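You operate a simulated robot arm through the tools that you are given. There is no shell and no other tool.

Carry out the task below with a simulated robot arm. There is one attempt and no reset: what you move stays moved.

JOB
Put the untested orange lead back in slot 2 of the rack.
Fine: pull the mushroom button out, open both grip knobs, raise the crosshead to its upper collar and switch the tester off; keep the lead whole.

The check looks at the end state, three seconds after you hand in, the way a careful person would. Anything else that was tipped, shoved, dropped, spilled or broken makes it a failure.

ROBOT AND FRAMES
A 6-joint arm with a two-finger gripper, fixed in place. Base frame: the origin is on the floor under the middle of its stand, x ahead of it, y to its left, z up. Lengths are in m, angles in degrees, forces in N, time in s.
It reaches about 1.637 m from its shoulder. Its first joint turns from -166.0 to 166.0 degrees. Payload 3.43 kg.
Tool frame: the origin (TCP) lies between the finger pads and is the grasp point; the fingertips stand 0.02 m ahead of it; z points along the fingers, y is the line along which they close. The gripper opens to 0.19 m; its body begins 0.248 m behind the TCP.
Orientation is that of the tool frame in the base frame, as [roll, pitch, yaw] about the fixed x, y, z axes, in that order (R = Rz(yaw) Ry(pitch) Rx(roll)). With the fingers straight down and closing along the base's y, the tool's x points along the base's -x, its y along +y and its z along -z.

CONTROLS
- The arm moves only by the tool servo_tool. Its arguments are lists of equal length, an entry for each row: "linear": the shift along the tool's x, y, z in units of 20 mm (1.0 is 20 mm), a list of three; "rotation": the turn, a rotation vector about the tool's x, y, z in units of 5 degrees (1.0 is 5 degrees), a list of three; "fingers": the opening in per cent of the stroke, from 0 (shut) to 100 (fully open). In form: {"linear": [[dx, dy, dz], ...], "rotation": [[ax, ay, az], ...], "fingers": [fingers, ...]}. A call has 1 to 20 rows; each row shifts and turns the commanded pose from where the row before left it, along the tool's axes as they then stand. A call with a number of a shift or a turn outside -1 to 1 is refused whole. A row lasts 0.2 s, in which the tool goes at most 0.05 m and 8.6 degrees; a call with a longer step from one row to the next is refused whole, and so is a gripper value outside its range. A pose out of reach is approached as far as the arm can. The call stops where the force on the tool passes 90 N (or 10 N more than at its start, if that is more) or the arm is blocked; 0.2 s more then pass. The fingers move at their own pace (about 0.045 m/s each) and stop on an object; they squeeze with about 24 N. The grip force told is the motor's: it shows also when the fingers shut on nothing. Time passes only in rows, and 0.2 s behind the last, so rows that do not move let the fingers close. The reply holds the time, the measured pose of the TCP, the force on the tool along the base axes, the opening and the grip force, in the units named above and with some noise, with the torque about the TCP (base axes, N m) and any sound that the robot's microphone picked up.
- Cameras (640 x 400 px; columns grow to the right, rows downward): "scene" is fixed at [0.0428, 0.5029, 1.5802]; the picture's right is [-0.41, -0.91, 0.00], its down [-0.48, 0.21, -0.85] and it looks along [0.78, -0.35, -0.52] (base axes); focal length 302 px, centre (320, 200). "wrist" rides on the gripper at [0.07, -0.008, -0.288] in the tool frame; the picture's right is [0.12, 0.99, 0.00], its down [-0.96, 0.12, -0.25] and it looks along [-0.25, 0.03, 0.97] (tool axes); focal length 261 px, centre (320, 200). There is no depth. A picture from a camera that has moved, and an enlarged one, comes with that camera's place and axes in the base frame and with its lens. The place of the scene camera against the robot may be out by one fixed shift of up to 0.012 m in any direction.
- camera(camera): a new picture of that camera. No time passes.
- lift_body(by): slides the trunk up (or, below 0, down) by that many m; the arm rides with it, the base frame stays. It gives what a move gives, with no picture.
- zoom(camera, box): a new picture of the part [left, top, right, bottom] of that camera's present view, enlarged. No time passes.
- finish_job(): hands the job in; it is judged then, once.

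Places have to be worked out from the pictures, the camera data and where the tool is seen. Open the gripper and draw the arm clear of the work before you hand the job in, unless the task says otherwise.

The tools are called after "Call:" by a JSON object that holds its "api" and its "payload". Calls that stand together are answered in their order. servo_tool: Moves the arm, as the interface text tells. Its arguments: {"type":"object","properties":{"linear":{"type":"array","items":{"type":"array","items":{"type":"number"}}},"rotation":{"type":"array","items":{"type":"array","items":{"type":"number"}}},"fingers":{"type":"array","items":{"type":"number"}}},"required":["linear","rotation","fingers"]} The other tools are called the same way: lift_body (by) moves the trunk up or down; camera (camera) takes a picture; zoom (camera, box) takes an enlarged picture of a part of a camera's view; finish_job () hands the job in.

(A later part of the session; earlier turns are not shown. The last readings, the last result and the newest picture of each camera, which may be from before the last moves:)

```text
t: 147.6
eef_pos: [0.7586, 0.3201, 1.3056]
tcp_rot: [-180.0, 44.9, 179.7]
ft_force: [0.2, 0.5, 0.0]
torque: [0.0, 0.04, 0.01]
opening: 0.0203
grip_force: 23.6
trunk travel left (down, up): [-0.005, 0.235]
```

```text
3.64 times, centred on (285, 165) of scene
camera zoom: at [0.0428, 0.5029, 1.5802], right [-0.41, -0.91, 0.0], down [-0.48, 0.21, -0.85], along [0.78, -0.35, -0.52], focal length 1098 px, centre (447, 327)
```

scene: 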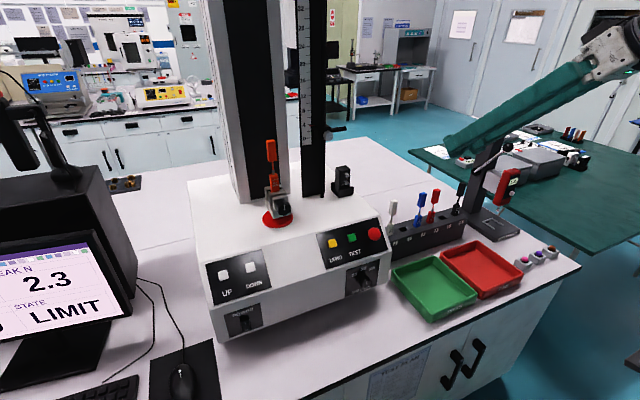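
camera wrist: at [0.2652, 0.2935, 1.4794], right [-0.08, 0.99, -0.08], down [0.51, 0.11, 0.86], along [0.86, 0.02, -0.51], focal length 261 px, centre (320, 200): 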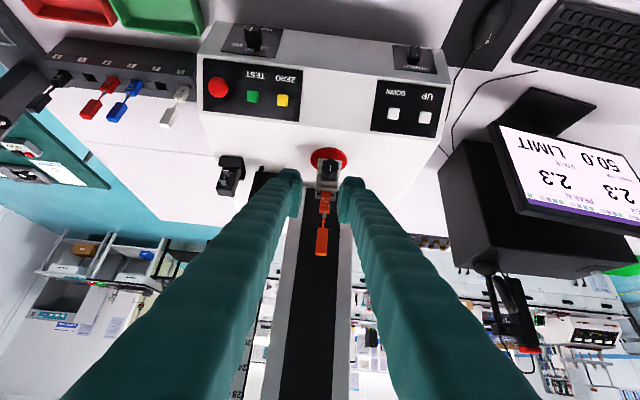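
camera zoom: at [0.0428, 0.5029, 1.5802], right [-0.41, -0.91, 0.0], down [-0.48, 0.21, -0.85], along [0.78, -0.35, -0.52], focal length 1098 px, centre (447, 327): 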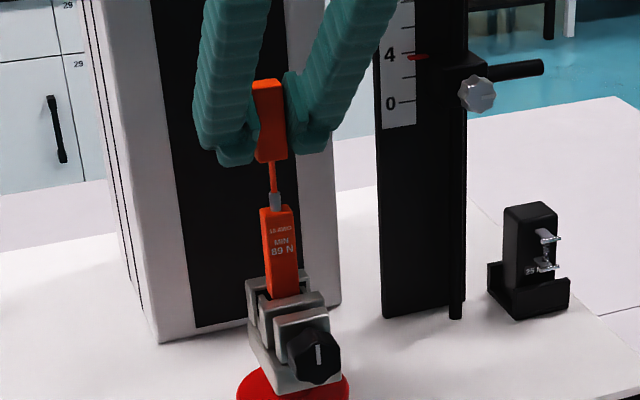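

It's coming out freely. I'll lift another 0.1 m.

Call:
{"api": "servo_tool", "payload": {"linear": [[-0.354, 0, -0.354], [-0.354, 0, -0.354], [-0.354, 0, -0.354], [-0.354, 0, -0.354], [-0.354, 0, -0.354], [-0.354, 0, -0.354], [-0.354, 0, -0.354], [-0.354, 0, -0.354], [-0.354, 0, -0.354], [-0.354, 0, -0.354], [0, 0, 0]], "rotation": [[0, 0, 0], [0, 0, 0], [0, 0, 0], [0, 0, 0], [0, 0, 0], [0, 0, 0], [0, 0, 0], [0, 0, 0], [0, 0, 0], [0, 0, 0], [0, 0, 0]], "fingers": [5, 5, 5, 5, 5, 5, 5, 5, 5, 5, 5]}}

Call:
{"api": "zoom", "payload": {"camera": "scene", "box": [225, 60, 345, 230]}}

Call:
{"api": "zoom", "payload": {"camera": "wrist", "box": [260, 80, 380, 230]}}

```text
t: 149.9
eef_pos: [0.7583, 0.3195, 1.4068]
tcp_rot: [-180.0, 45.0, 179.7]
ft_force: [0.0, 0.3, -0.8]
torque: [0.03, 0.0, 0.0]
opening: 0.0207
grip_force: 24.1
trunk travel left (down, up): [-0.005, 0.235]
```

```text
2.35 times, centred on (285, 145) of scene
camera zoom: at [0.0428, 0.5029, 1.5802], right [-0.41, -0.91, 0.0], down [-0.48, 0.21, -0.85], along [0.78, -0.35, -0.52], focal length 711 px, centre (402, 329)
```

zoom: 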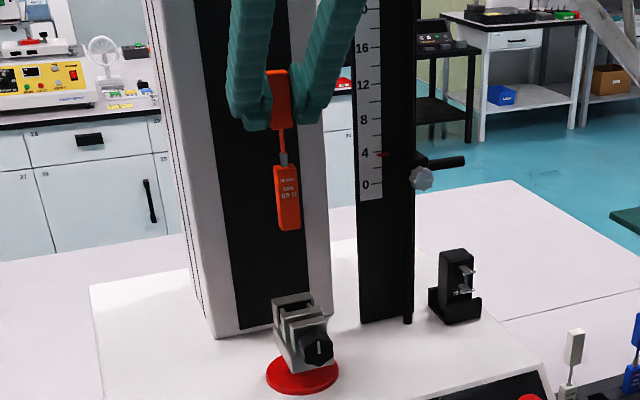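

```text
2.67 times, centred on (320, 155) of wrist
camera zoom: at [0.5049, 0.3124, 1.5595], right [-0.08, 0.99, -0.08], down [0.51, 0.11, 0.85], along [0.86, 0.02, -0.51], focal length 695 px, centre (320, 320)
```

zoom: 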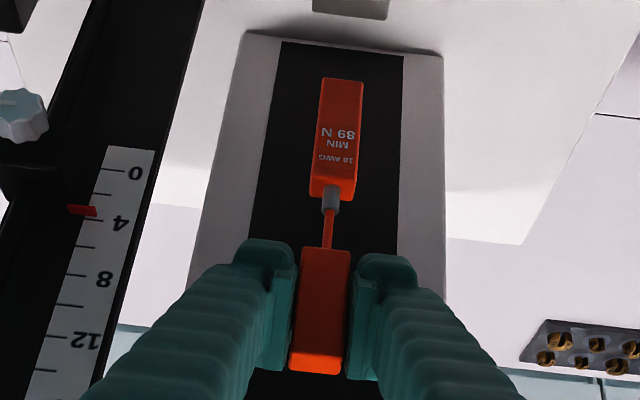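

The lead is fully out and whole, hanging straight in the grip (bottom about 0.138 m below the TCP). I'll retract toward the robot, then traverse toward the rack.

Call:
{"api": "servo_tool", "payload": {"linear": [[0.707, 0, -0.707], [0.707, 0, -0.707], [0.707, 0, -0.707], [0.707, 0, -0.707], [0.707, 0, -0.707], [0.707, 0, -0.707], [0, -0.5, 0], [0, -1, 0], [0, -1, 0], [0, -1, 0], [0, -1, 0], [0, -1, 0], [0, -1, 0], [0, -1, 0], [0, -1, 0], [0, -1, 0], [0, -1, 0], [0, -1, 0], [0, -1, 0], [0, -1, 0]], "rotation": [[0, 0, 0], [0, 0, 0], [0, 0, 0], [0, 0, 0], [0, 0, 0], [0, 0, 0], [0, 0, 0], [0, 0, 0], [0, 0, 0], [0, 0, 0], [0, 0, 0], [0, 0, 0], [0, 0, 0], [0, 0, 0], [0, 0, 0], [0, 0, 0], [0, 0, 0], [0, 0, 0], [0, 0, 0], [0, 0, 0]], "fingers": [5, 5, 5, 5, 5, 5, 5, 5, 5, 5, 5, 5, 5, 5, 5, 5, 5, 5, 5, 5]}}

Call:
{"api": "servo_tool", "payload": {"linear": [[0, -1, 0], [0, -1, 0], [0, -1, 0], [0, -1, 0], [0, -1, 0], [0, -1, 0], [0, -1, 0], [0, -1, 0], [0, -1, 0], [0, -0.5, 0], [0, 0, 0]], "rotation": [[0, 0, 0], [0, 0, 0], [0, 0, 0], [0, 0, 0], [0, 0, 0], [0, 0, 0], [0, 0, 0], [0, 0, 0], [0, 0, 0], [0, 0, 0], [0, 0, 0]], "fingers": [5, 5, 5, 5, 5, 5, 5, 5, 5, 5, 5]}}

Call:
{"api": "camera", "payload": {"camera": "scene"}}

Call:
{"api": "camera", "payload": {"camera": "wrist"}}

```text
t: 154.2
eef_pos: [0.6372, 0.0507, 1.4068]
tcp_rot: [-179.9, 45.0, 179.7]
ft_force: [0.2, 0.4, -1.9]
torque: [0.02, 0.04, 0.0]
opening: 0.0205
grip_force: 24.2
trunk travel left (down, up): [-0.005, 0.235]
```

```text
t: 156.6
eef_pos: [0.6353, -0.1377, 1.4063]
tcp_rot: [180.0, 45.0, 179.7]
ft_force: [0.5, -0.1, -0.3]
torque: [-0.01, 0.02, 0.05]
opening: 0.0205
grip_force: 24.0
trunk travel left (down, up): [-0.005, 0.235]
```

```text
taken
```

scene: 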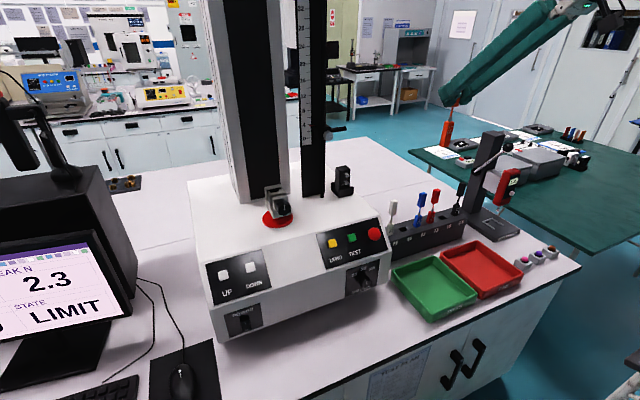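

```text
taken
camera wrist: at [0.3816, -0.1456, 1.5595], right [-0.08, 0.99, -0.08], down [0.51, 0.11, 0.86], along [0.86, 0.02, -0.51], focal length 261 px, centre (320, 200)
```

wrist: 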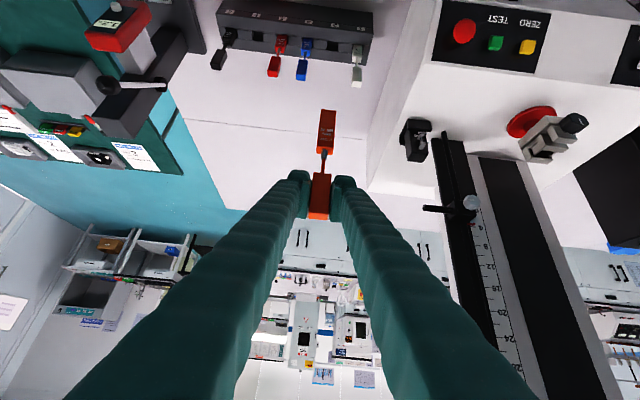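

Over the rack side now with the lead held straight. I'll zoom in to refine slot 2 and the neighbours from this pose.

Call:
{"api": "zoom", "payload": {"camera": "wrist", "box": [200, 0, 380, 110]}}

Call:
{"api": "zoom", "payload": {"camera": "wrist", "box": [280, 20, 380, 90]}}

Call:
{"api": "zoom", "payload": {"camera": "scene", "box": [370, 170, 470, 260]}}

```text
3.56 times, centred on (290, 55) of wrist
camera zoom: at [0.3816, -0.1456, 1.5595], right [-0.08, 0.99, -0.08], down [0.51, 0.11, 0.86], along [0.86, 0.02, -0.51], focal length 927 px, centre (427, 716)
```

zoom: 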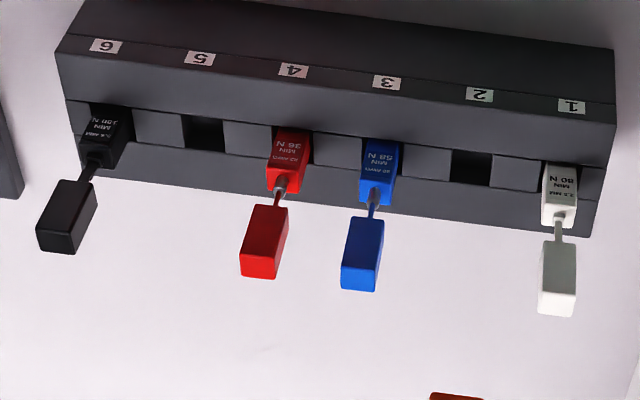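

```text
5.71 times, centred on (330, 55) of wrist
camera zoom: at [0.3816, -0.1456, 1.5595], right [-0.08, 0.99, -0.08], down [0.51, 0.11, 0.86], along [0.86, 0.02, -0.51], focal length 1489 px, centre (263, 1029)
```

zoom: 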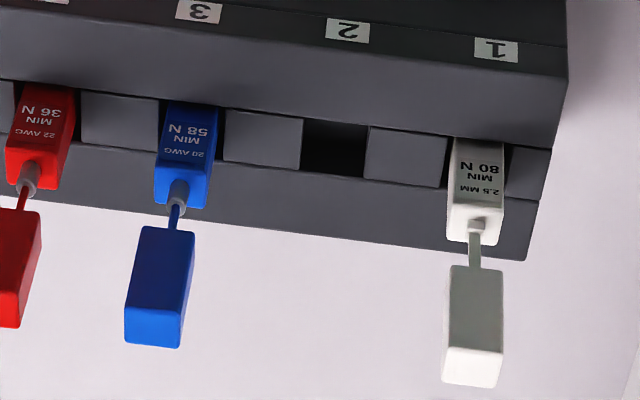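

```text
4.44 times, centred on (420, 215) of scene
camera zoom: at [0.0428, 0.5029, 1.5802], right [-0.41, -0.91, 0.0], down [-0.48, 0.21, -0.85], along [0.78, -0.35, -0.52], focal length 1343 px, centre (-124, 133)
```

zoom: 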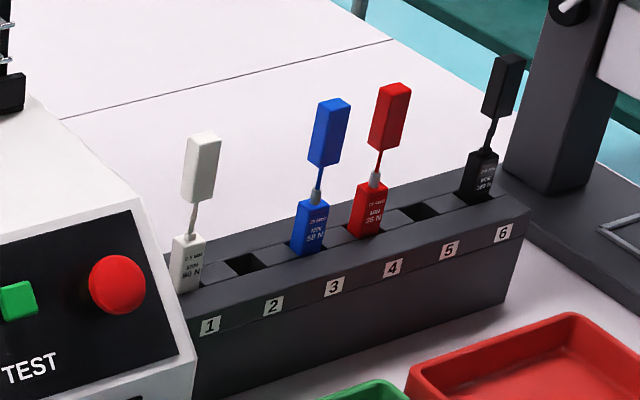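

Slot 2's opening is about 28 mm wide in y (block 20.6 mm) and about 23 mm in x, centred near (0.736±0.007, -0.1414). I'll descend diagonally to hover with the lead bottom about 80 mm above the rack top.

Call:
{"api": "servo_tool", "payload": {"linear": [[0.444, -0.013, 0.952], [0.444, -0.013, 0.952], [0.444, -0.013, 0.952], [0.444, -0.013, 0.952], [0.444, -0.013, 0.952], [0.444, -0.013, 0.952], [0.444, -0.013, 0.952], [0.444, -0.013, 0.952], [0.444, -0.013, 0.952], [0.444, -0.013, 0.952], [0.444, -0.013, 0.952], [0.444, -0.013, 0.952], [0.444, -0.013, 0.952], [0.444, -0.013, 0.952], [0, 0, 0]], "rotation": [[0, 0, 0], [0, 0, 0], [0, 0, 0], [0, 0, 0], [0, 0, 0], [0, 0, 0], [0, 0, 0], [0, 0, 0], [0, 0, 0], [0, 0, 0], [0, 0, 0], [0, 0, 0], [0, 0, 0], [0, 0, 0], [0, 0, 0]], "fingers": [5, 5, 5, 5, 5, 5, 5, 5, 5, 5, 5, 5, 5, 5, 5]}}

Call:
{"api": "camera", "payload": {"camera": "wrist"}}

Call:
{"api": "zoom", "payload": {"camera": "wrist", "box": [240, 40, 400, 220]}}

Call:
{"api": "zoom", "payload": {"camera": "scene", "box": [370, 150, 490, 260]}}

```text
t: 159.8
eef_pos: [0.7374, -0.1441, 1.1297]
tcp_rot: [180.0, 45.0, 179.7]
ft_force: [-0.3, 0.1, -1.4]
torque: [0.01, 0.01, 0.04]
opening: 0.0205
grip_force: 23.7
trunk travel left (down, up): [-0.005, 0.235]
```

```text
taken
camera wrist: at [0.4837, -0.151, 1.2827], right [-0.08, 0.99, -0.08], down [0.51, 0.11, 0.85], along [0.86, 0.02, -0.51], focal length 261 px, centre (320, 200)
```

wrist: 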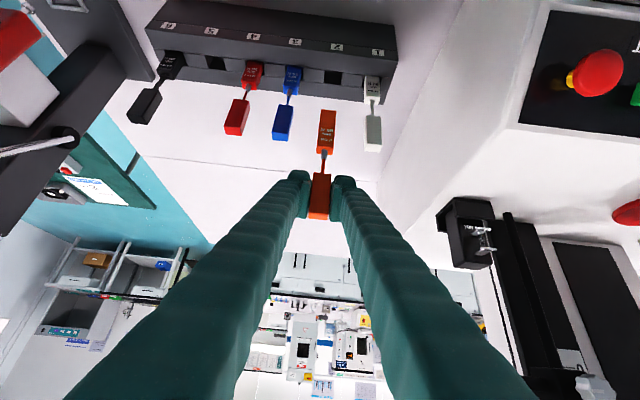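

```text
2.22 times, centred on (320, 130) of wrist
camera zoom: at [0.4837, -0.151, 1.2827], right [-0.08, 0.99, -0.08], down [0.51, 0.11, 0.85], along [0.86, 0.02, -0.51], focal length 579 px, centre (320, 356)
```

zoom: 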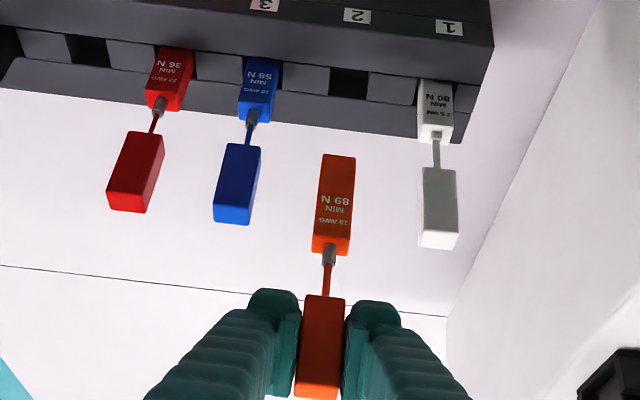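

```text
3.64 times, centred on (430, 205) of scene
camera zoom: at [0.0428, 0.5029, 1.5802], right [-0.41, -0.91, 0.0], down [-0.48, 0.21, -0.85], along [0.78, -0.35, -0.52], focal length 1098 px, centre (-80, 182)
```

zoom: 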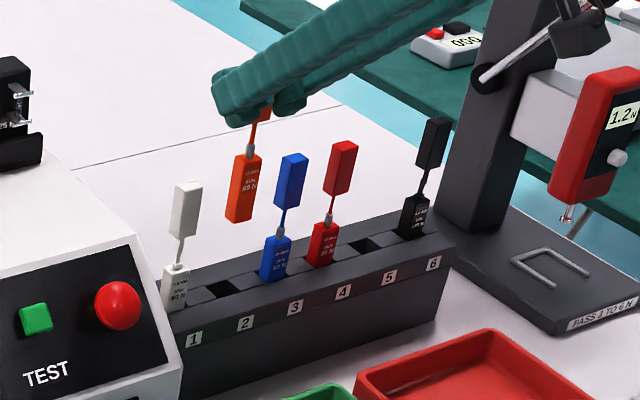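

Excellent view: the lead hangs just in front of slot 2, needing about +3 mm in y. I'll shift and lower 50 mm, watching the neighbours.

Call:
{"api": "servo_tool", "payload": {"linear": [[0, 0.15, 0], [0.442, 0, 0.442], [0.442, 0, 0.442], [0.442, 0, 0.442], [0.442, 0, 0.442], [0, 0, 0]], "rotation": [[0, 0, 0], [0, 0, 0], [0, 0, 0], [0, 0, 0], [0, 0, 0], [0, 0, 0]], "fingers": [5, 5, 5, 5, 5, 5]}}

Call:
{"api": "zoom", "payload": {"camera": "wrist", "box": [260, 50, 400, 170]}}

Call:
{"api": "zoom", "payload": {"camera": "scene", "box": [380, 160, 460, 250]}}

```text
t: 161.2
eef_pos: [0.7356, -0.141, 1.0808]
tcp_rot: [-180.0, 45.1, 179.7]
ft_force: [-0.1, 0.0, -1.4]
torque: [0.02, -0.01, 0.0]
opening: 0.0208
grip_force: 24.2
trunk travel left (down, up): [-0.005, 0.235]
```

```text
3.33 times, centred on (330, 110) of wrist
camera zoom: at [0.4825, -0.1478, 1.2332], right [-0.08, 0.99, -0.08], down [0.51, 0.11, 0.86], along [0.86, 0.02, -0.51], focal length 869 px, centre (287, 500)
```

zoom: 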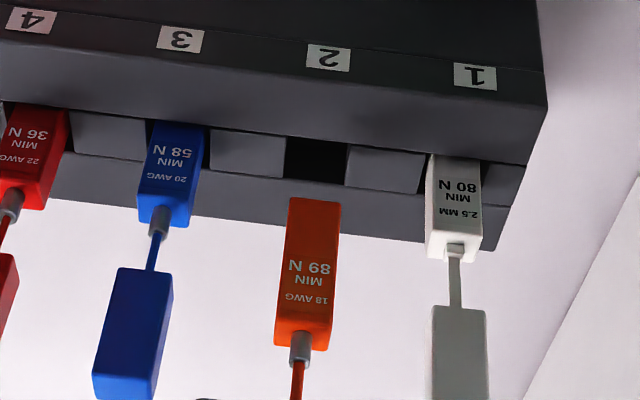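

```text
4.44 times, centred on (420, 205) of scene
camera zoom: at [0.0428, 0.5029, 1.5802], right [-0.41, -0.91, 0.0], down [-0.48, 0.21, -0.85], along [0.78, -0.35, -0.52], focal length 1343 px, centre (-124, 178)
```

zoom: 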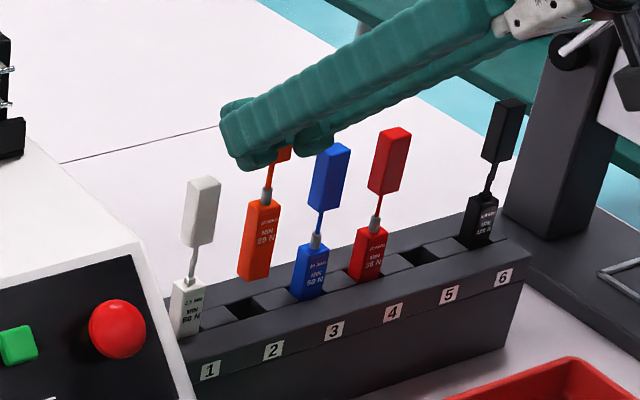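

Close now. I'll zoom tightly in both views to compare the lead bottom and the slot opening.

Call:
{"api": "zoom", "payload": {"camera": "scene", "box": [410, 195, 450, 245]}}

Call:
{"api": "zoom", "payload": {"camera": "wrist", "box": [295, 75, 355, 130]}}

```text
8.00 times, centred on (430, 220) of scene
camera zoom: at [0.0428, 0.5029, 1.5802], right [-0.41, -0.91, 0.0], down [-0.48, 0.21, -0.85], along [0.78, -0.35, -0.52], focal length 2417 px, centre (-560, 40)
```

zoom: 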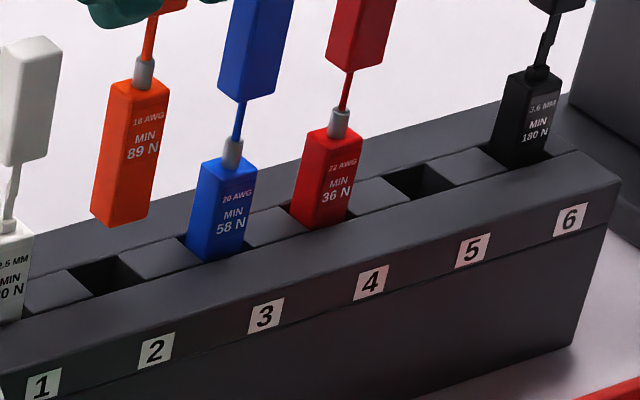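

```text
7.27 times, centred on (325, 102) of wrist
camera zoom: at [0.4825, -0.1478, 1.2332], right [-0.08, 0.99, -0.08], down [0.51, 0.11, 0.86], along [0.86, 0.02, -0.51], focal length 1896 px, centre (284, 909)
```

zoom: 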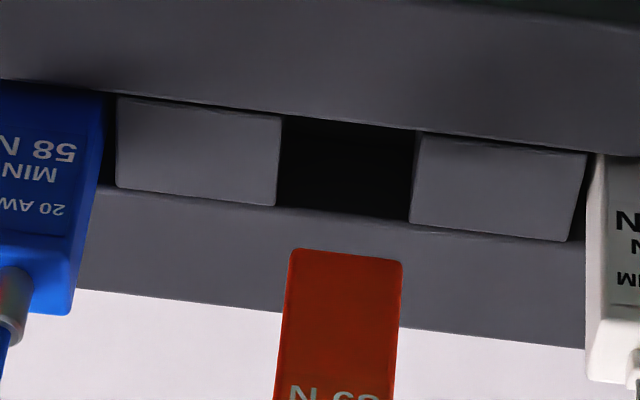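

Both views agree that slot 2 is right below, needing about +1.5 mm in x and -1.8 mm in y. I'll apply that and lower 25 mm.

Call:
{"api": "servo_tool", "payload": {"linear": [[-0.053, -0.09, 0.053], [0.295, 0, 0.295], [0.295, 0, 0.295], [0.295, 0, 0.295], [0, 0, 0]], "rotation": [[0, 0, 0], [0, 0, 0], [0, 0, 0], [0, 0, 0], [0, 0, 0]], "fingers": [5, 5, 5, 5, 5]}}

Call:
{"api": "zoom", "payload": {"camera": "scene", "box": [405, 185, 455, 245]}}

Call:
{"api": "zoom", "payload": {"camera": "wrist", "box": [295, 75, 355, 130]}}

Call:
{"api": "zoom", "payload": {"camera": "wrist", "box": [240, 60, 400, 220]}}

```text
t: 162.3
eef_pos: [0.7369, -0.1432, 1.0553]
tcp_rot: [-179.9, 45.0, 179.7]
ft_force: [0.3, 0.8, -0.5]
torque: [0.0, 0.01, 0.05]
opening: 0.0208
grip_force: 24.1
trunk travel left (down, up): [-0.005, 0.235]
```

```text
6.67 times, centred on (430, 215) of scene
camera zoom: at [0.0428, 0.5029, 1.5802], right [-0.41, -0.91, 0.0], down [-0.48, 0.21, -0.85], along [0.78, -0.35, -0.52], focal length 2014 px, centre (-413, 100)
```

zoom: 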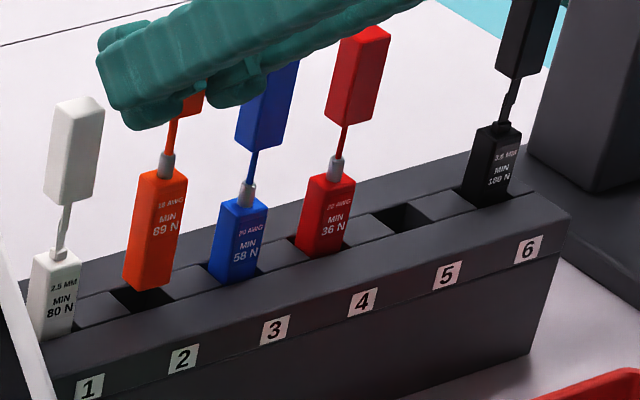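

```text
7.27 times, centred on (325, 102) of wrist
camera zoom: at [0.4839, -0.1491, 1.2083], right [-0.08, 0.99, -0.08], down [0.51, 0.11, 0.85], along [0.86, 0.02, -0.51], focal length 1896 px, centre (284, 909)
```

zoom: 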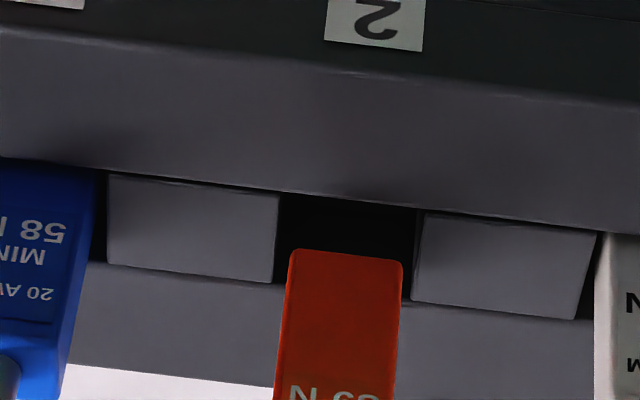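

```text
2.50 times, centred on (320, 140) of wrist
camera zoom: at [0.4839, -0.1491, 1.2083], right [-0.08, 0.99, -0.08], down [0.51, 0.11, 0.85], along [0.86, 0.02, -0.51], focal length 652 px, centre (320, 350)
```

zoom: 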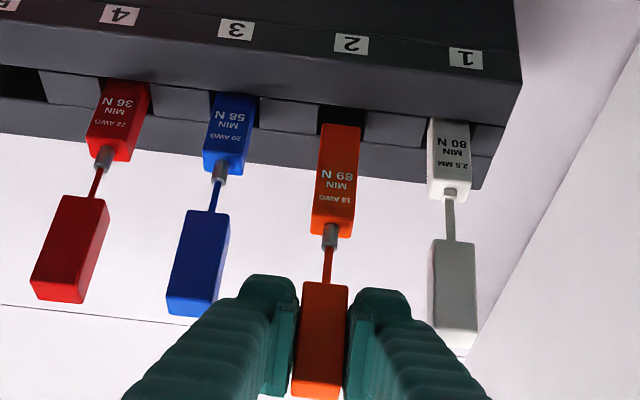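

The lead bottom is centred over the slot 2 opening in both views, about 10 mm above it. I'll lower 14 mm slowly to enter the slot.

Call:
{"api": "servo_tool", "payload": {"linear": [[0.124, 0, 0.124], [0.124, 0, 0.124], [0.124, 0, 0.124], [0.124, 0, 0.124], [0, 0, 0]], "rotation": [[0, 0, 0], [0, 0, 0], [0, 0, 0], [0, 0, 0], [0, 0, 0]], "fingers": [5, 5, 5, 5, 5]}}

Call:
{"api": "zoom", "payload": {"camera": "scene", "box": [405, 185, 455, 245]}}

Call:
{"api": "zoom", "payload": {"camera": "wrist", "box": [295, 75, 355, 130]}}

```text
t: 163.6
eef_pos: [0.7366, -0.1423, 1.041]
tcp_rot: [179.9, 45.0, 179.6]
ft_force: [-0.2, 0.1, -0.4]
torque: [0.02, -0.02, -0.01]
opening: 0.0202
grip_force: 24.0
trunk travel left (down, up): [-0.005, 0.235]
```

```text
6.67 times, centred on (430, 215) of scene
camera zoom: at [0.0428, 0.5029, 1.5802], right [-0.41, -0.91, 0.0], down [-0.48, 0.21, -0.85], along [0.78, -0.35, -0.52], focal length 2014 px, centre (-413, 100)
```

zoom: 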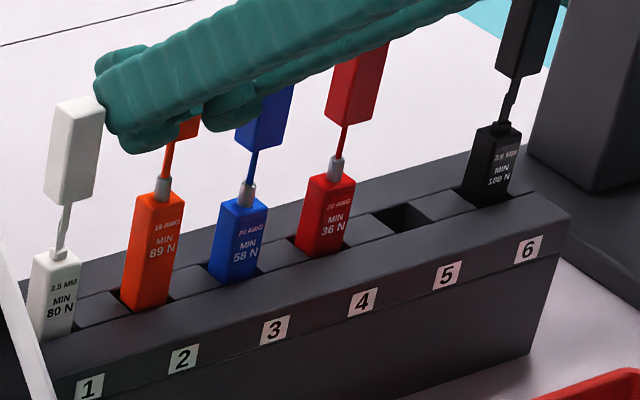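

```text
7.27 times, centred on (325, 102) of wrist
camera zoom: at [0.4838, -0.1497, 1.1938], right [-0.08, 0.99, -0.08], down [0.51, 0.11, 0.85], along [0.86, 0.02, -0.51], focal length 1896 px, centre (284, 909)
```

zoom: 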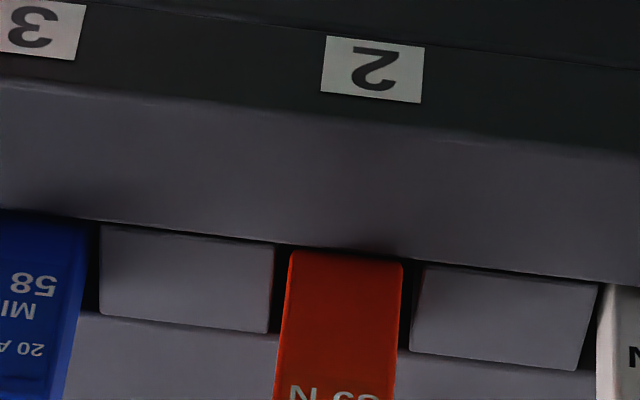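

It's entering slot 2 cleanly with no contact force. I'll continue down 12 mm in small steps.

Call:
{"api": "servo_tool", "payload": {"linear": [[0.106, 0, 0.106], [0.106, 0, 0.106], [0.106, 0, 0.106], [0.106, 0, 0.106], [0, 0, 0]], "rotation": [[0, 0, 0], [0, 0, 0], [0, 0, 0], [0, 0, 0], [0, 0, 0]], "fingers": [5, 5, 5, 5, 5]}}

Call:
{"api": "zoom", "payload": {"camera": "scene", "box": [405, 185, 455, 245]}}

Call:
{"api": "zoom", "payload": {"camera": "wrist", "box": [240, 60, 400, 220]}}

```text
t: 164.8
eef_pos: [0.7369, -0.1417, 1.0286]
tcp_rot: [-180.0, 45.0, 179.7]
ft_force: [0.3, -0.4, -0.3]
torque: [0.01, -0.01, 0.03]
opening: 0.0206
grip_force: 23.4
trunk travel left (down, up): [-0.005, 0.235]
```

```text
6.67 times, centred on (430, 215) of scene
camera zoom: at [0.0428, 0.5029, 1.5802], right [-0.41, -0.91, 0.0], down [-0.48, 0.21, -0.85], along [0.78, -0.35, -0.52], focal length 2014 px, centre (-413, 100)
```

zoom: 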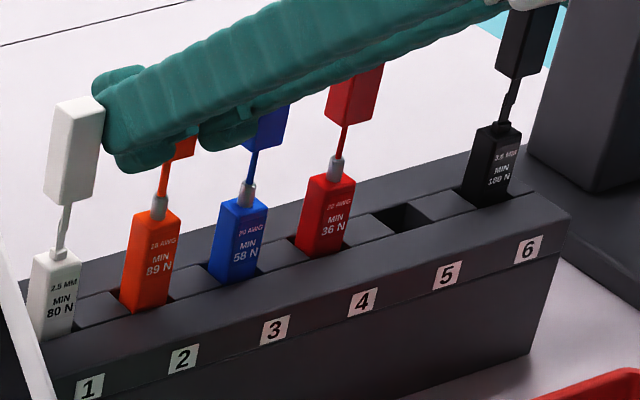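

```text
2.50 times, centred on (320, 140) of wrist
camera zoom: at [0.484, -0.1496, 1.1817], right [-0.08, 0.99, -0.08], down [0.51, 0.11, 0.85], along [0.86, 0.02, -0.51], focal length 652 px, centre (320, 350)
```

zoom: 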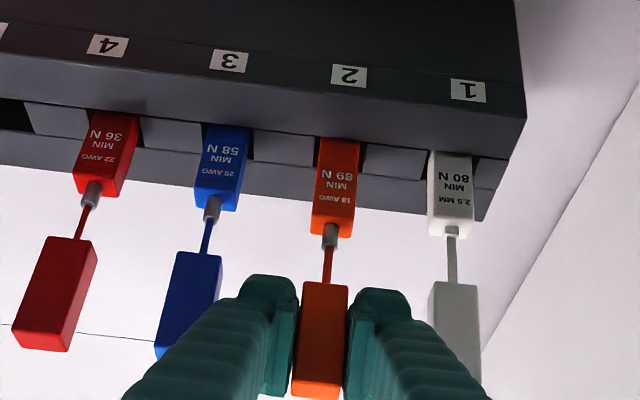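

By comparison with the neighbours it's about 9 mm from seated. I'll lower 8 mm more in 2 mm steps and check the force.

Call:
{"api": "servo_tool", "payload": {"linear": [[0.07, 0, 0.07], [0.07, 0, 0.07], [0.07, 0, 0.07], [0.07, 0, 0.07], [0, 0, 0]], "rotation": [[0, 0, 0], [0, 0, 0], [0, 0, 0], [0, 0, 0], [0, 0, 0]], "fingers": [5, 5, 5, 5, 5]}}

Call:
{"api": "zoom", "payload": {"camera": "scene", "box": [405, 185, 455, 245]}}

Call:
{"api": "zoom", "payload": {"camera": "wrist", "box": [240, 60, 400, 220]}}

```text
t: 165.9
eef_pos: [0.7379, -0.1432, 1.0212]
tcp_rot: [-180.0, 45.0, 179.7]
ft_force: [0.2, -0.6, -0.9]
torque: [-0.02, -0.01, 0.0]
opening: 0.0205
grip_force: 23.7
trunk travel left (down, up): [-0.005, 0.235]
```

```text
6.67 times, centred on (430, 215) of scene
camera zoom: at [0.0428, 0.5029, 1.5802], right [-0.41, -0.91, 0.0], down [-0.48, 0.21, -0.85], along [0.78, -0.35, -0.52], focal length 2014 px, centre (-413, 100)
```

zoom: 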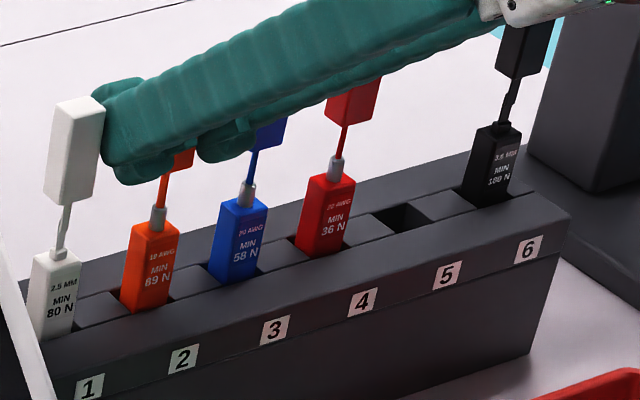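

```text
2.50 times, centred on (320, 140) of wrist
camera zoom: at [0.4843, -0.1503, 1.174], right [-0.08, 0.99, -0.08], down [0.51, 0.11, 0.86], along [0.86, 0.02, -0.51], focal length 652 px, centre (320, 350)
```

zoom: 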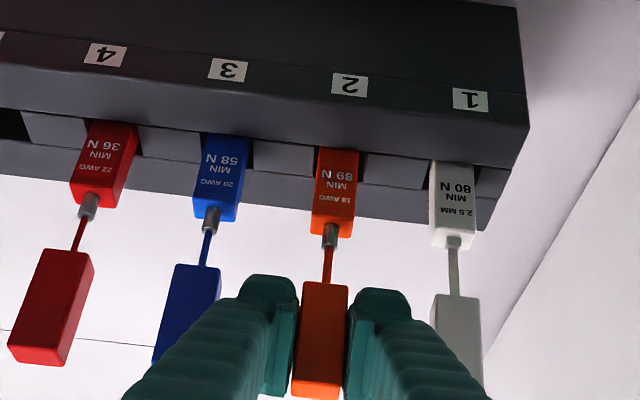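

Nearly seated. I'll step down 1.5 mm at a time until I feel the slot floor.

Call:
{"api": "servo_tool", "payload": {"linear": [[0.053, 0, 0.053], [0, 0, 0]], "rotation": [[0, 0, 0], [0, 0, 0]], "fingers": [5, 5]}}

Call:
{"api": "servo_tool", "payload": {"linear": [[0.053, 0, 0.053], [0, 0, 0]], "rotation": [[0, 0, 0], [0, 0, 0]], "fingers": [5, 5]}}

Call:
{"api": "zoom", "payload": {"camera": "scene", "box": [405, 185, 455, 245]}}

```text
t: 166.6
eef_pos: [0.7373, -0.1438, 1.0203]
tcp_rot: [180.0, 45.1, 179.7]
ft_force: [0.1, -0.2, -1.1]
torque: [0.01, 0.02, 0.01]
opening: 0.0203
grip_force: 23.6
trunk travel left (down, up): [-0.005, 0.235]
```

```text
t: 167.2
eef_pos: [0.7386, -0.1424, 1.0192]
tcp_rot: [-179.9, 45.1, 179.7]
ft_force: [-0.6, -1.0, 5.4]
torque: [-0.01, 0.03, 0.04]
opening: 0.0204
grip_force: 24.2
trunk travel left (down, up): [-0.005, 0.235]
```

```text
6.67 times, centred on (430, 215) of scene
camera zoom: at [0.0428, 0.5029, 1.5802], right [-0.41, -0.91, 0.0], down [-0.48, 0.21, -0.85], along [0.78, -0.35, -0.52], focal length 2014 px, centre (-413, 100)
```

zoom: 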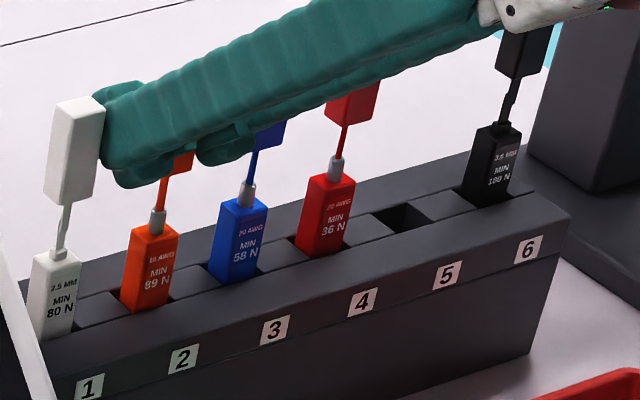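

Contact at 5 N, so the lead is seated on the slot floor at the same height as its neighbours. I'll open just 2 mm per side to release, keeping clear of the blue and white leads.

Call:
{"api": "servo_tool", "payload": {"linear": [[0, 0, 0], [0, 0, 0], [0, 0, 0]], "rotation": [[0, 0, 0], [0, 0, 0], [0, 0, 0]], "fingers": [13, 13, 13]}}

Call:
{"api": "zoom", "payload": {"camera": "wrist", "box": [240, 60, 400, 220]}}

Call:
{"api": "zoom", "payload": {"camera": "scene", "box": [400, 175, 460, 245]}}

```text
t: 167.9
eef_pos: [0.7372, -0.1431, 1.0189]
tcp_rot: [180.0, 45.0, 179.6]
ft_force: [0.5, -0.2, 0.0]
torque: [0.01, -0.01, 0.02]
opening: 0.0245
grip_force: 0.1
trunk travel left (down, up): [-0.005, 0.235]
```

```text
2.50 times, centred on (320, 140) of wrist
camera zoom: at [0.4843, -0.1502, 1.1709], right [-0.08, 0.99, -0.08], down [0.51, 0.11, 0.85], along [0.86, 0.02, -0.51], focal length 652 px, centre (320, 350)
```

zoom: 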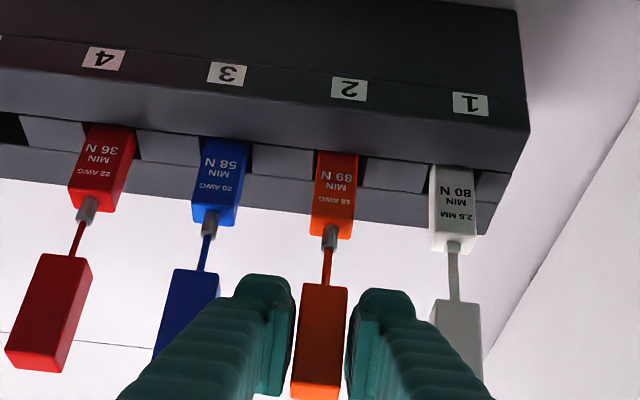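

```text
5.71 times, centred on (430, 210) of scene
camera zoom: at [0.0428, 0.5029, 1.5802], right [-0.41, -0.91, 0.0], down [-0.48, 0.21, -0.85], along [0.78, -0.35, -0.52], focal length 1726 px, centre (-309, 143)
```

zoom: 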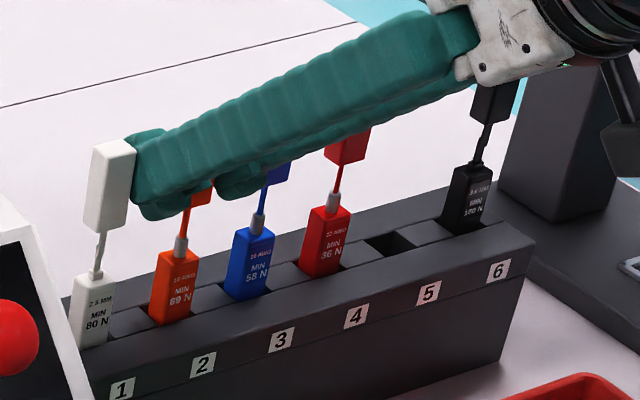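

Released and standing upright. I'll centre the fingers by +1 mm and withdraw straight back along the tool axis.

Call:
{"api": "servo_tool", "payload": {"linear": [[0, 0.04, 0], [0, 0, -0.25], [0, 0, -0.4], [0, 0, -0.5], [0, 0, -0.75], [0, 0, -1], [0, 0, -1], [0, 0, -1], [0, 0, 0]], "rotation": [[0, 0, 0], [0, 0, 0], [0, 0, 0], [0, 0, 0], [0, 0, 0], [0, 0, 0], [0, 0, 0], [0, 0, 0], [0, 0, 0]], "fingers": [13, 13, 13, 13, 13, 13, 13, 13, 13]}}

Call:
{"api": "zoom", "payload": {"camera": "wrist", "box": [220, 40, 420, 240]}}

Call:
{"api": "zoom", "payload": {"camera": "scene", "box": [390, 165, 470, 255]}}

```text
t: 169.9
eef_pos: [0.6683, -0.1414, 1.09]
tcp_rot: [-179.9, 44.9, 179.8]
ft_force: [0.1, 0.3, -0.1]
torque: [-0.05, 0.01, -0.03]
opening: 0.0245
grip_force: 0.1
trunk travel left (down, up): [-0.005, 0.235]
```

```text
2.00 times, centred on (320, 140) of wrist
camera zoom: at [0.4147, -0.1487, 1.2417], right [-0.08, 0.99, -0.08], down [0.51, 0.11, 0.85], along [0.86, 0.02, -0.51], focal length 521 px, centre (320, 320)
```

zoom: 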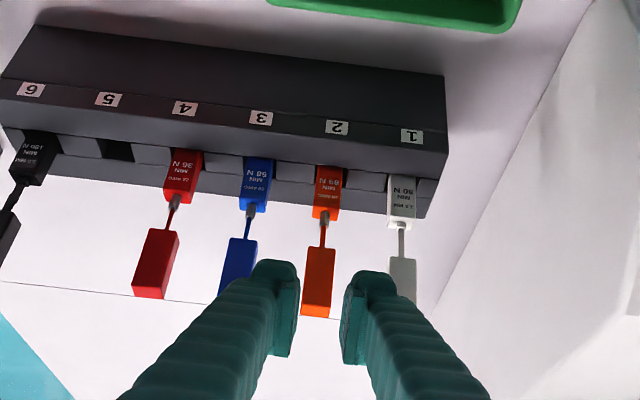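

```text
4.44 times, centred on (430, 210) of scene
camera zoom: at [0.0428, 0.5029, 1.5802], right [-0.41, -0.91, 0.0], down [-0.48, 0.21, -0.85], along [0.78, -0.35, -0.52], focal length 1343 px, centre (-169, 156)
```

zoom: 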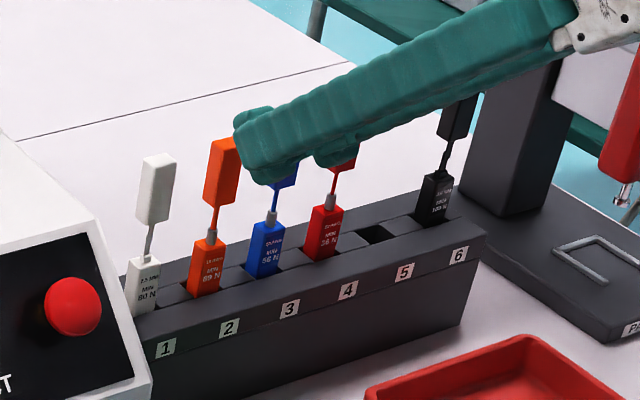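

The orange lead stands in slot 2, and all the neighbours are undisturbed. Next I withdraw further, close the fingers and traverse toward the power switch side, staying high.

Call:
{"api": "servo_tool", "payload": {"linear": [[0, 0, -1], [0, 0, -1], [0, 0, -1], [0, 0, -1], [0, 0, -1], [0, 0, -1], [0, 0, -1], [0, 0, -1], [0, 1, 0], [0, 1, 0], [0, 1, 0], [0, 1, 0], [0, 1, 0], [0, 1, 0], [0, 1, 0], [0, 1, 0], [0, 1, 0], [0, 1, 0], [0, 1, 0], [0, 1, 0]], "rotation": [[0, 0, 0], [0, 0, 0], [0, 0, 0], [0, 0, 0], [0, 0, 0], [0, 0, 0], [0, 0, 0], [0, 0, 0], [0, 0, 0], [0, 0, 0], [0, 0, 0], [0, 0, 0], [0, 0, 0], [0, 0, 0], [0, 0, 0], [0, 0, 0], [0, 0, 0], [0, 0, 0], [0, 0, 0], [0, 0, 0]], "fingers": [13, 13, 13, 13, 13, 13, 13, 0, 0, 0, 0, 0, 0, 0, 0, 0, 0, 0, 0, 0]}}

Call:
{"api": "camera", "payload": {"camera": "scene"}}

Call:
{"api": "zoom", "payload": {"camera": "scene", "box": [370, 165, 480, 265]}}

```text
t: 174.2
eef_pos: [0.5554, 0.0978, 1.2014]
tcp_rot: [-180.0, 45.0, 179.6]
ft_force: [0.7, 0.2, 1.6]
torque: [0.02, -0.03, 0.02]
opening: 0.0
grip_force: 24.3
trunk travel left (down, up): [-0.005, 0.235]
```

```text
taken
```

scene: 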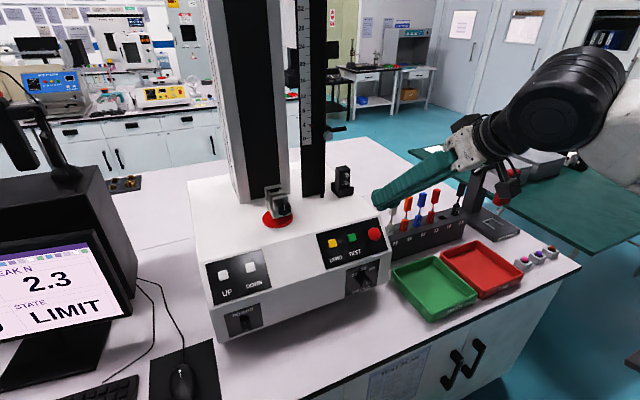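

```text
4.00 times, centred on (425, 215) of scene
camera zoom: at [0.0428, 0.5029, 1.5802], right [-0.41, -0.91, 0.0], down [-0.48, 0.21, -0.85], along [0.78, -0.35, -0.52], focal length 1208 px, centre (-100, 140)
```

zoom: 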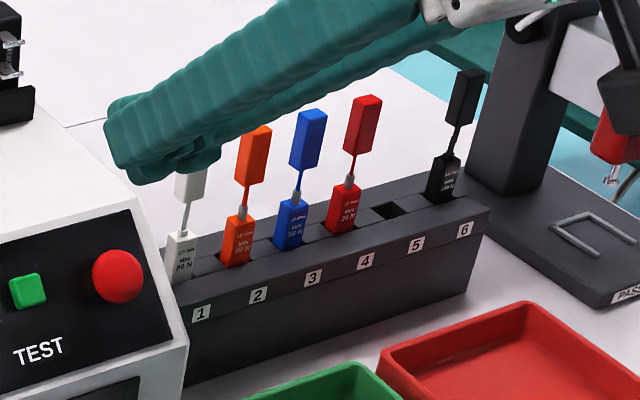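

The rack looks right. I'll continue traversing to y≈0.474 while retracting to x≈0.42.

Call:
{"api": "servo_tool", "payload": {"linear": [[0.2475, 0.99, -0.2475], [0.2475, 0.99, -0.2475], [0.2475, 0.99, -0.2475], [0.2475, 0.99, -0.2475], [0.2475, 0.99, -0.2475], [0.2475, 0.99, -0.2475], [0.2475, 0.99, -0.2475], [0.2475, 0.99, -0.2475], [0.2475, 0.99, -0.2475], [0.2475, 0.99, -0.2475], [0.2475, 0.99, -0.2475], [0.2475, 0.99, -0.2475], [0.2475, 0.99, -0.2475], [0.2475, 0.99, -0.2475], [0.2475, 0.99, -0.2475], [0.2475, 0.99, -0.2475], [0.2475, 0.99, -0.2475], [0.2475, 0.99, -0.2475], [0.2475, 0.99, -0.2475], [0, 0, 0]], "rotation": [[0, 0, 0], [0, 0, 0], [0, 0, 0], [0, 0, 0], [0, 0, 0], [0, 0, 0], [0, 0, 0], [0, 0, 0], [0, 0, 0], [0, 0, 0], [0, 0, 0], [0, 0, 0], [0, 0, 0], [0, 0, 0], [0, 0, 0], [0, 0, 0], [0, 0, 0], [0, 0, 0], [0, 0, 0], [0, 0, 0]], "fingers": [0, 0, 0, 0, 0, 0, 0, 0, 0, 0, 0, 0, 0, 0, 0, 0, 0, 0, 0, 0]}}

Call:
{"api": "camera", "payload": {"camera": "wrist"}}

Call:
{"api": "camera", "payload": {"camera": "scene"}}

```text
t: 178.3
eef_pos: [0.4234, 0.4683, 1.2151]
tcp_rot: [177.9, 45.2, 178.1]
ft_force: [0.1, 0.1, 0.2]
torque: [0.02, -0.02, 0.03]
opening: 0.0
grip_force: 23.7
trunk travel left (down, up): [-0.005, 0.235]
```

```text
taken
camera wrist: at [0.1692, 0.4578, 1.366], right [-0.08, 1.0, -0.06], down [0.5, 0.09, 0.86], along [0.86, 0.04, -0.51], focal length 261 px, centre (320, 200)
```

wrist: 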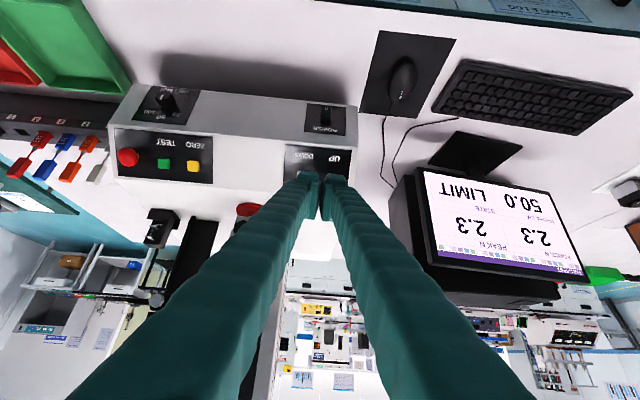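

```text
taken
```

scene: 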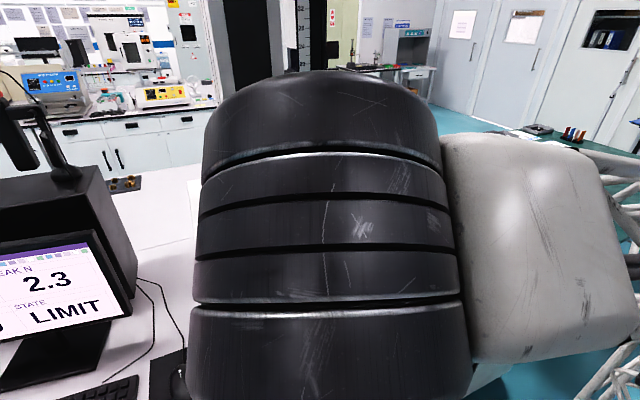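

The power switch is in the wrist view. I'll zoom to locate it precisely and see the rocker state.

Call:
{"api": "zoom", "payload": {"camera": "wrist", "box": [290, 85, 370, 155]}}

Call:
{"api": "zoom", "payload": {"camera": "wrist", "box": [240, 70, 400, 200]}}

```text
5.71 times, centred on (330, 120) of wrist
camera zoom: at [0.1692, 0.4578, 1.366], right [-0.08, 1.0, -0.06], down [0.5, 0.09, 0.86], along [0.86, 0.04, -0.51], focal length 1489 px, centre (263, 657)
```

zoom: 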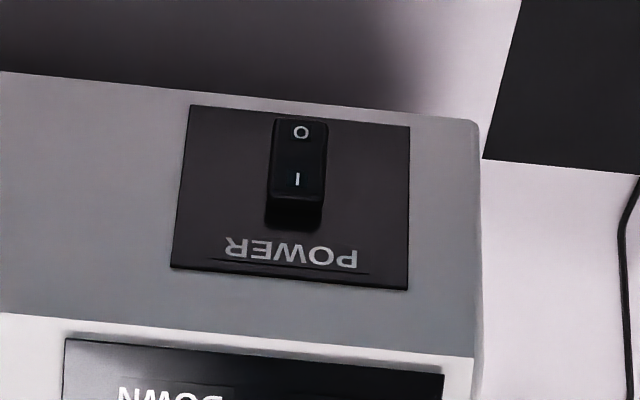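

```text
3.08 times, centred on (320, 135) of wrist
camera zoom: at [0.1692, 0.4578, 1.366], right [-0.08, 1.0, -0.06], down [0.5, 0.09, 0.86], along [0.86, 0.04, -0.51], focal length 802 px, centre (320, 400)
```

zoom: 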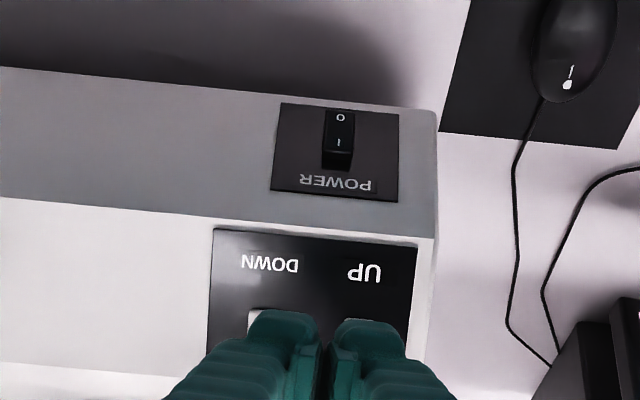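

The rocker has its O (lower) end sticking out at about (0.565, 0.475, 0.89). I'll descend in front of it, well short of the face, and then look again.

Call:
{"api": "servo_tool", "payload": {"linear": [[0.6, 0.03, 0.6], [0.6, 0.03, 0.6], [0.6, 0.03, 0.6], [0.6, 0.03, 0.6], [0.6, 0.03, 0.6], [0.6, 0.03, 0.6], [0.6, 0.03, 0.6], [0.6, 0.03, 0.6], [0.6, 0.03, 0.6], [0.6, 0.03, 0.6], [0.6, 0.03, 0.6], [0, 0, 0]], "rotation": [[0, 0, 0], [0, 0, 0], [0, 0, 0], [0, 0, 0], [0, 0, 0], [0, 0, 0], [0, 0, 0], [0, 0, 0], [0, 0, 0], [0, 0, 0], [0, 0, 0], [0, 0, 0]], "fingers": [0, 0, 0, 0, 0, 0, 0, 0, 0, 0, 0, 0]}}

Call:
{"api": "camera", "payload": {"camera": "wrist"}}

Call:
{"api": "camera", "payload": {"camera": "scene"}}

```text
t: 180.6
eef_pos: [0.4271, 0.4731, 1.1707]
tcp_rot: [159.9, 45.2, 165.0]
ft_force: [-0.5, -0.1, -0.2]
torque: [-0.08, -0.02, -0.02]
opening: 0.0
grip_force: 24.1
trunk travel left (down, up): [-0.005, 0.235]
stopped in row 11: the arm was blocked; the commanded pose is now the measured one
```

```text
taken
camera wrist: at [0.1676, 0.4318, 1.3082], right [-0.07, 0.99, 0.16], down [0.47, -0.1, 0.87], along [0.88, 0.14, -0.46], focal length 261 px, centre (320, 200)
```

wrist: 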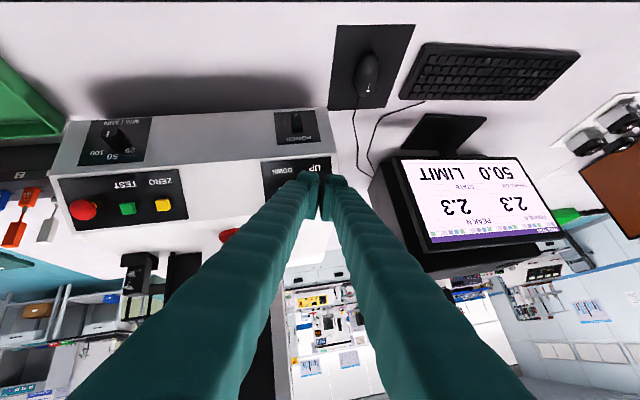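

```text
taken
```

scene: 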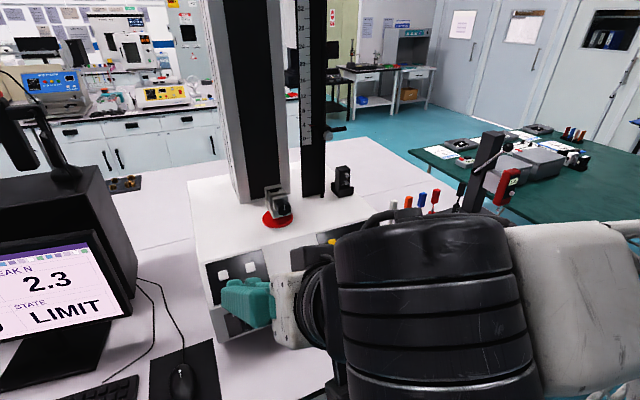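

The arm blocks there since the wrist is too close in. A steeper tool (60° down) keeps the wrist further out. I'll move forward and up, and reorient to 60°.

Call:
{"api": "servo_tool", "payload": {"linear": [[-0.84, 0.143, 0.214], [-0.84, 0.143, 0.214], [-0.84, 0.143, 0.214], [-0.84, 0.143, 0.214], [-0.84, 0.143, 0.214], [0, 0, 0], [0, 0, 0], [0, 0, 0], [0, 0, 0], [0, 0, 0], [0, 0, 0]], "rotation": [[0, 0, 0], [0, 0, 0], [0, 0, 0], [0, 0, 0], [0, 0, 0], [0.429, 0.679, -0.364], [0.429, 0.679, -0.364], [0.429, 0.679, -0.364], [0.429, 0.679, -0.364], [0.429, 0.679, -0.364], [0, 0, 0]], "fingers": [0, 0, 0, 0, 0, 0, 0, 0, 0, 0, 0]}}

Call:
{"api": "camera", "payload": {"camera": "wrist"}}

Call:
{"api": "camera", "payload": {"camera": "scene"}}

```text
t: 183.0
eef_pos: [0.4989, 0.4747, 1.2161]
tcp_rot: [-179.5, 29.8, -179.8]
ft_force: [0.1, 0.3, -0.4]
torque: [-0.02, -0.03, -0.03]
opening: 0.0003
grip_force: 24.3
trunk travel left (down, up): [-0.005, 0.235]
```

```text
taken
camera wrist: at [0.2945, 0.4685, 1.4293], right [-0.1, 0.99, -0.07], down [0.71, 0.12, 0.69], along [0.7, 0.02, -0.72], focal length 261 px, centre (320, 200)
```

wrist: 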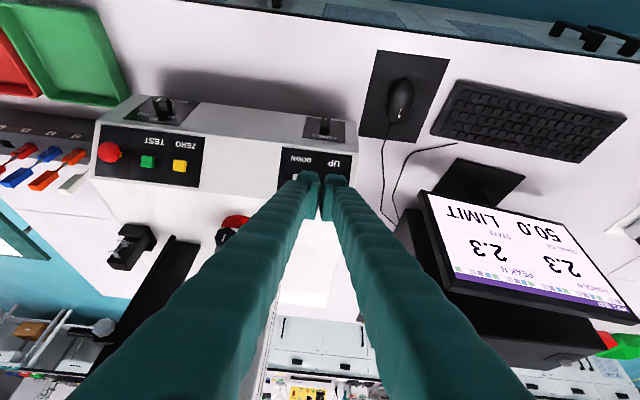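

```text
taken
```

scene: 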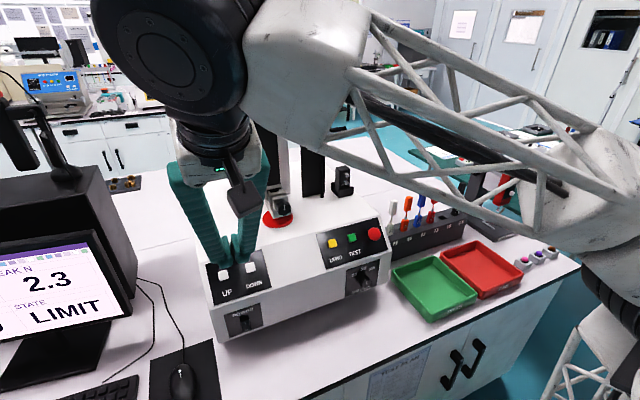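

Now at 60° down with a good view of the switch. I'll zoom in to triangulate from this new position.

Call:
{"api": "zoom", "payload": {"camera": "wrist", "box": [290, 100, 370, 180]}}

Call:
{"api": "zoom", "payload": {"camera": "scene", "box": [205, 250, 285, 345]}}

```text
5.00 times, centred on (330, 140) of wrist
camera zoom: at [0.2945, 0.4685, 1.4293], right [-0.1, 0.99, -0.07], down [0.71, 0.12, 0.69], along [0.7, 0.02, -0.72], focal length 1303 px, centre (270, 500)
```

zoom: 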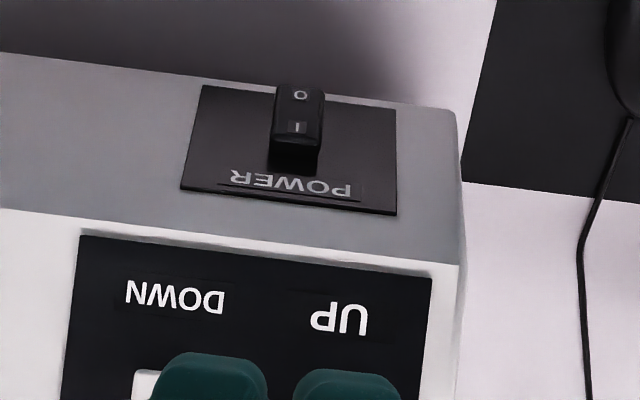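

```text
4.21 times, centred on (245, 298) of scene
camera zoom: at [0.0428, 0.5029, 1.5802], right [-0.41, -0.91, 0.0], down [-0.48, 0.21, -0.85], along [0.78, -0.35, -0.52], focal length 1272 px, centre (636, -210)
```

zoom: 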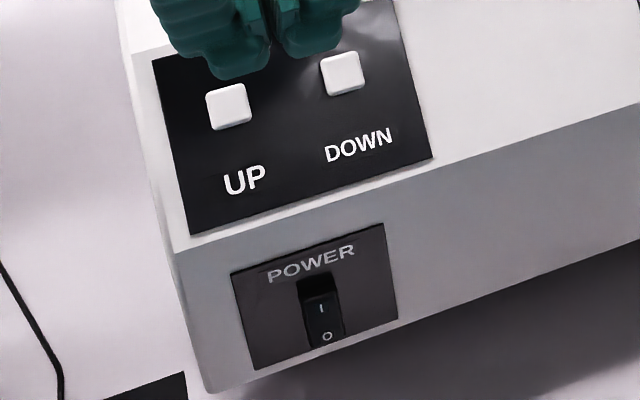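

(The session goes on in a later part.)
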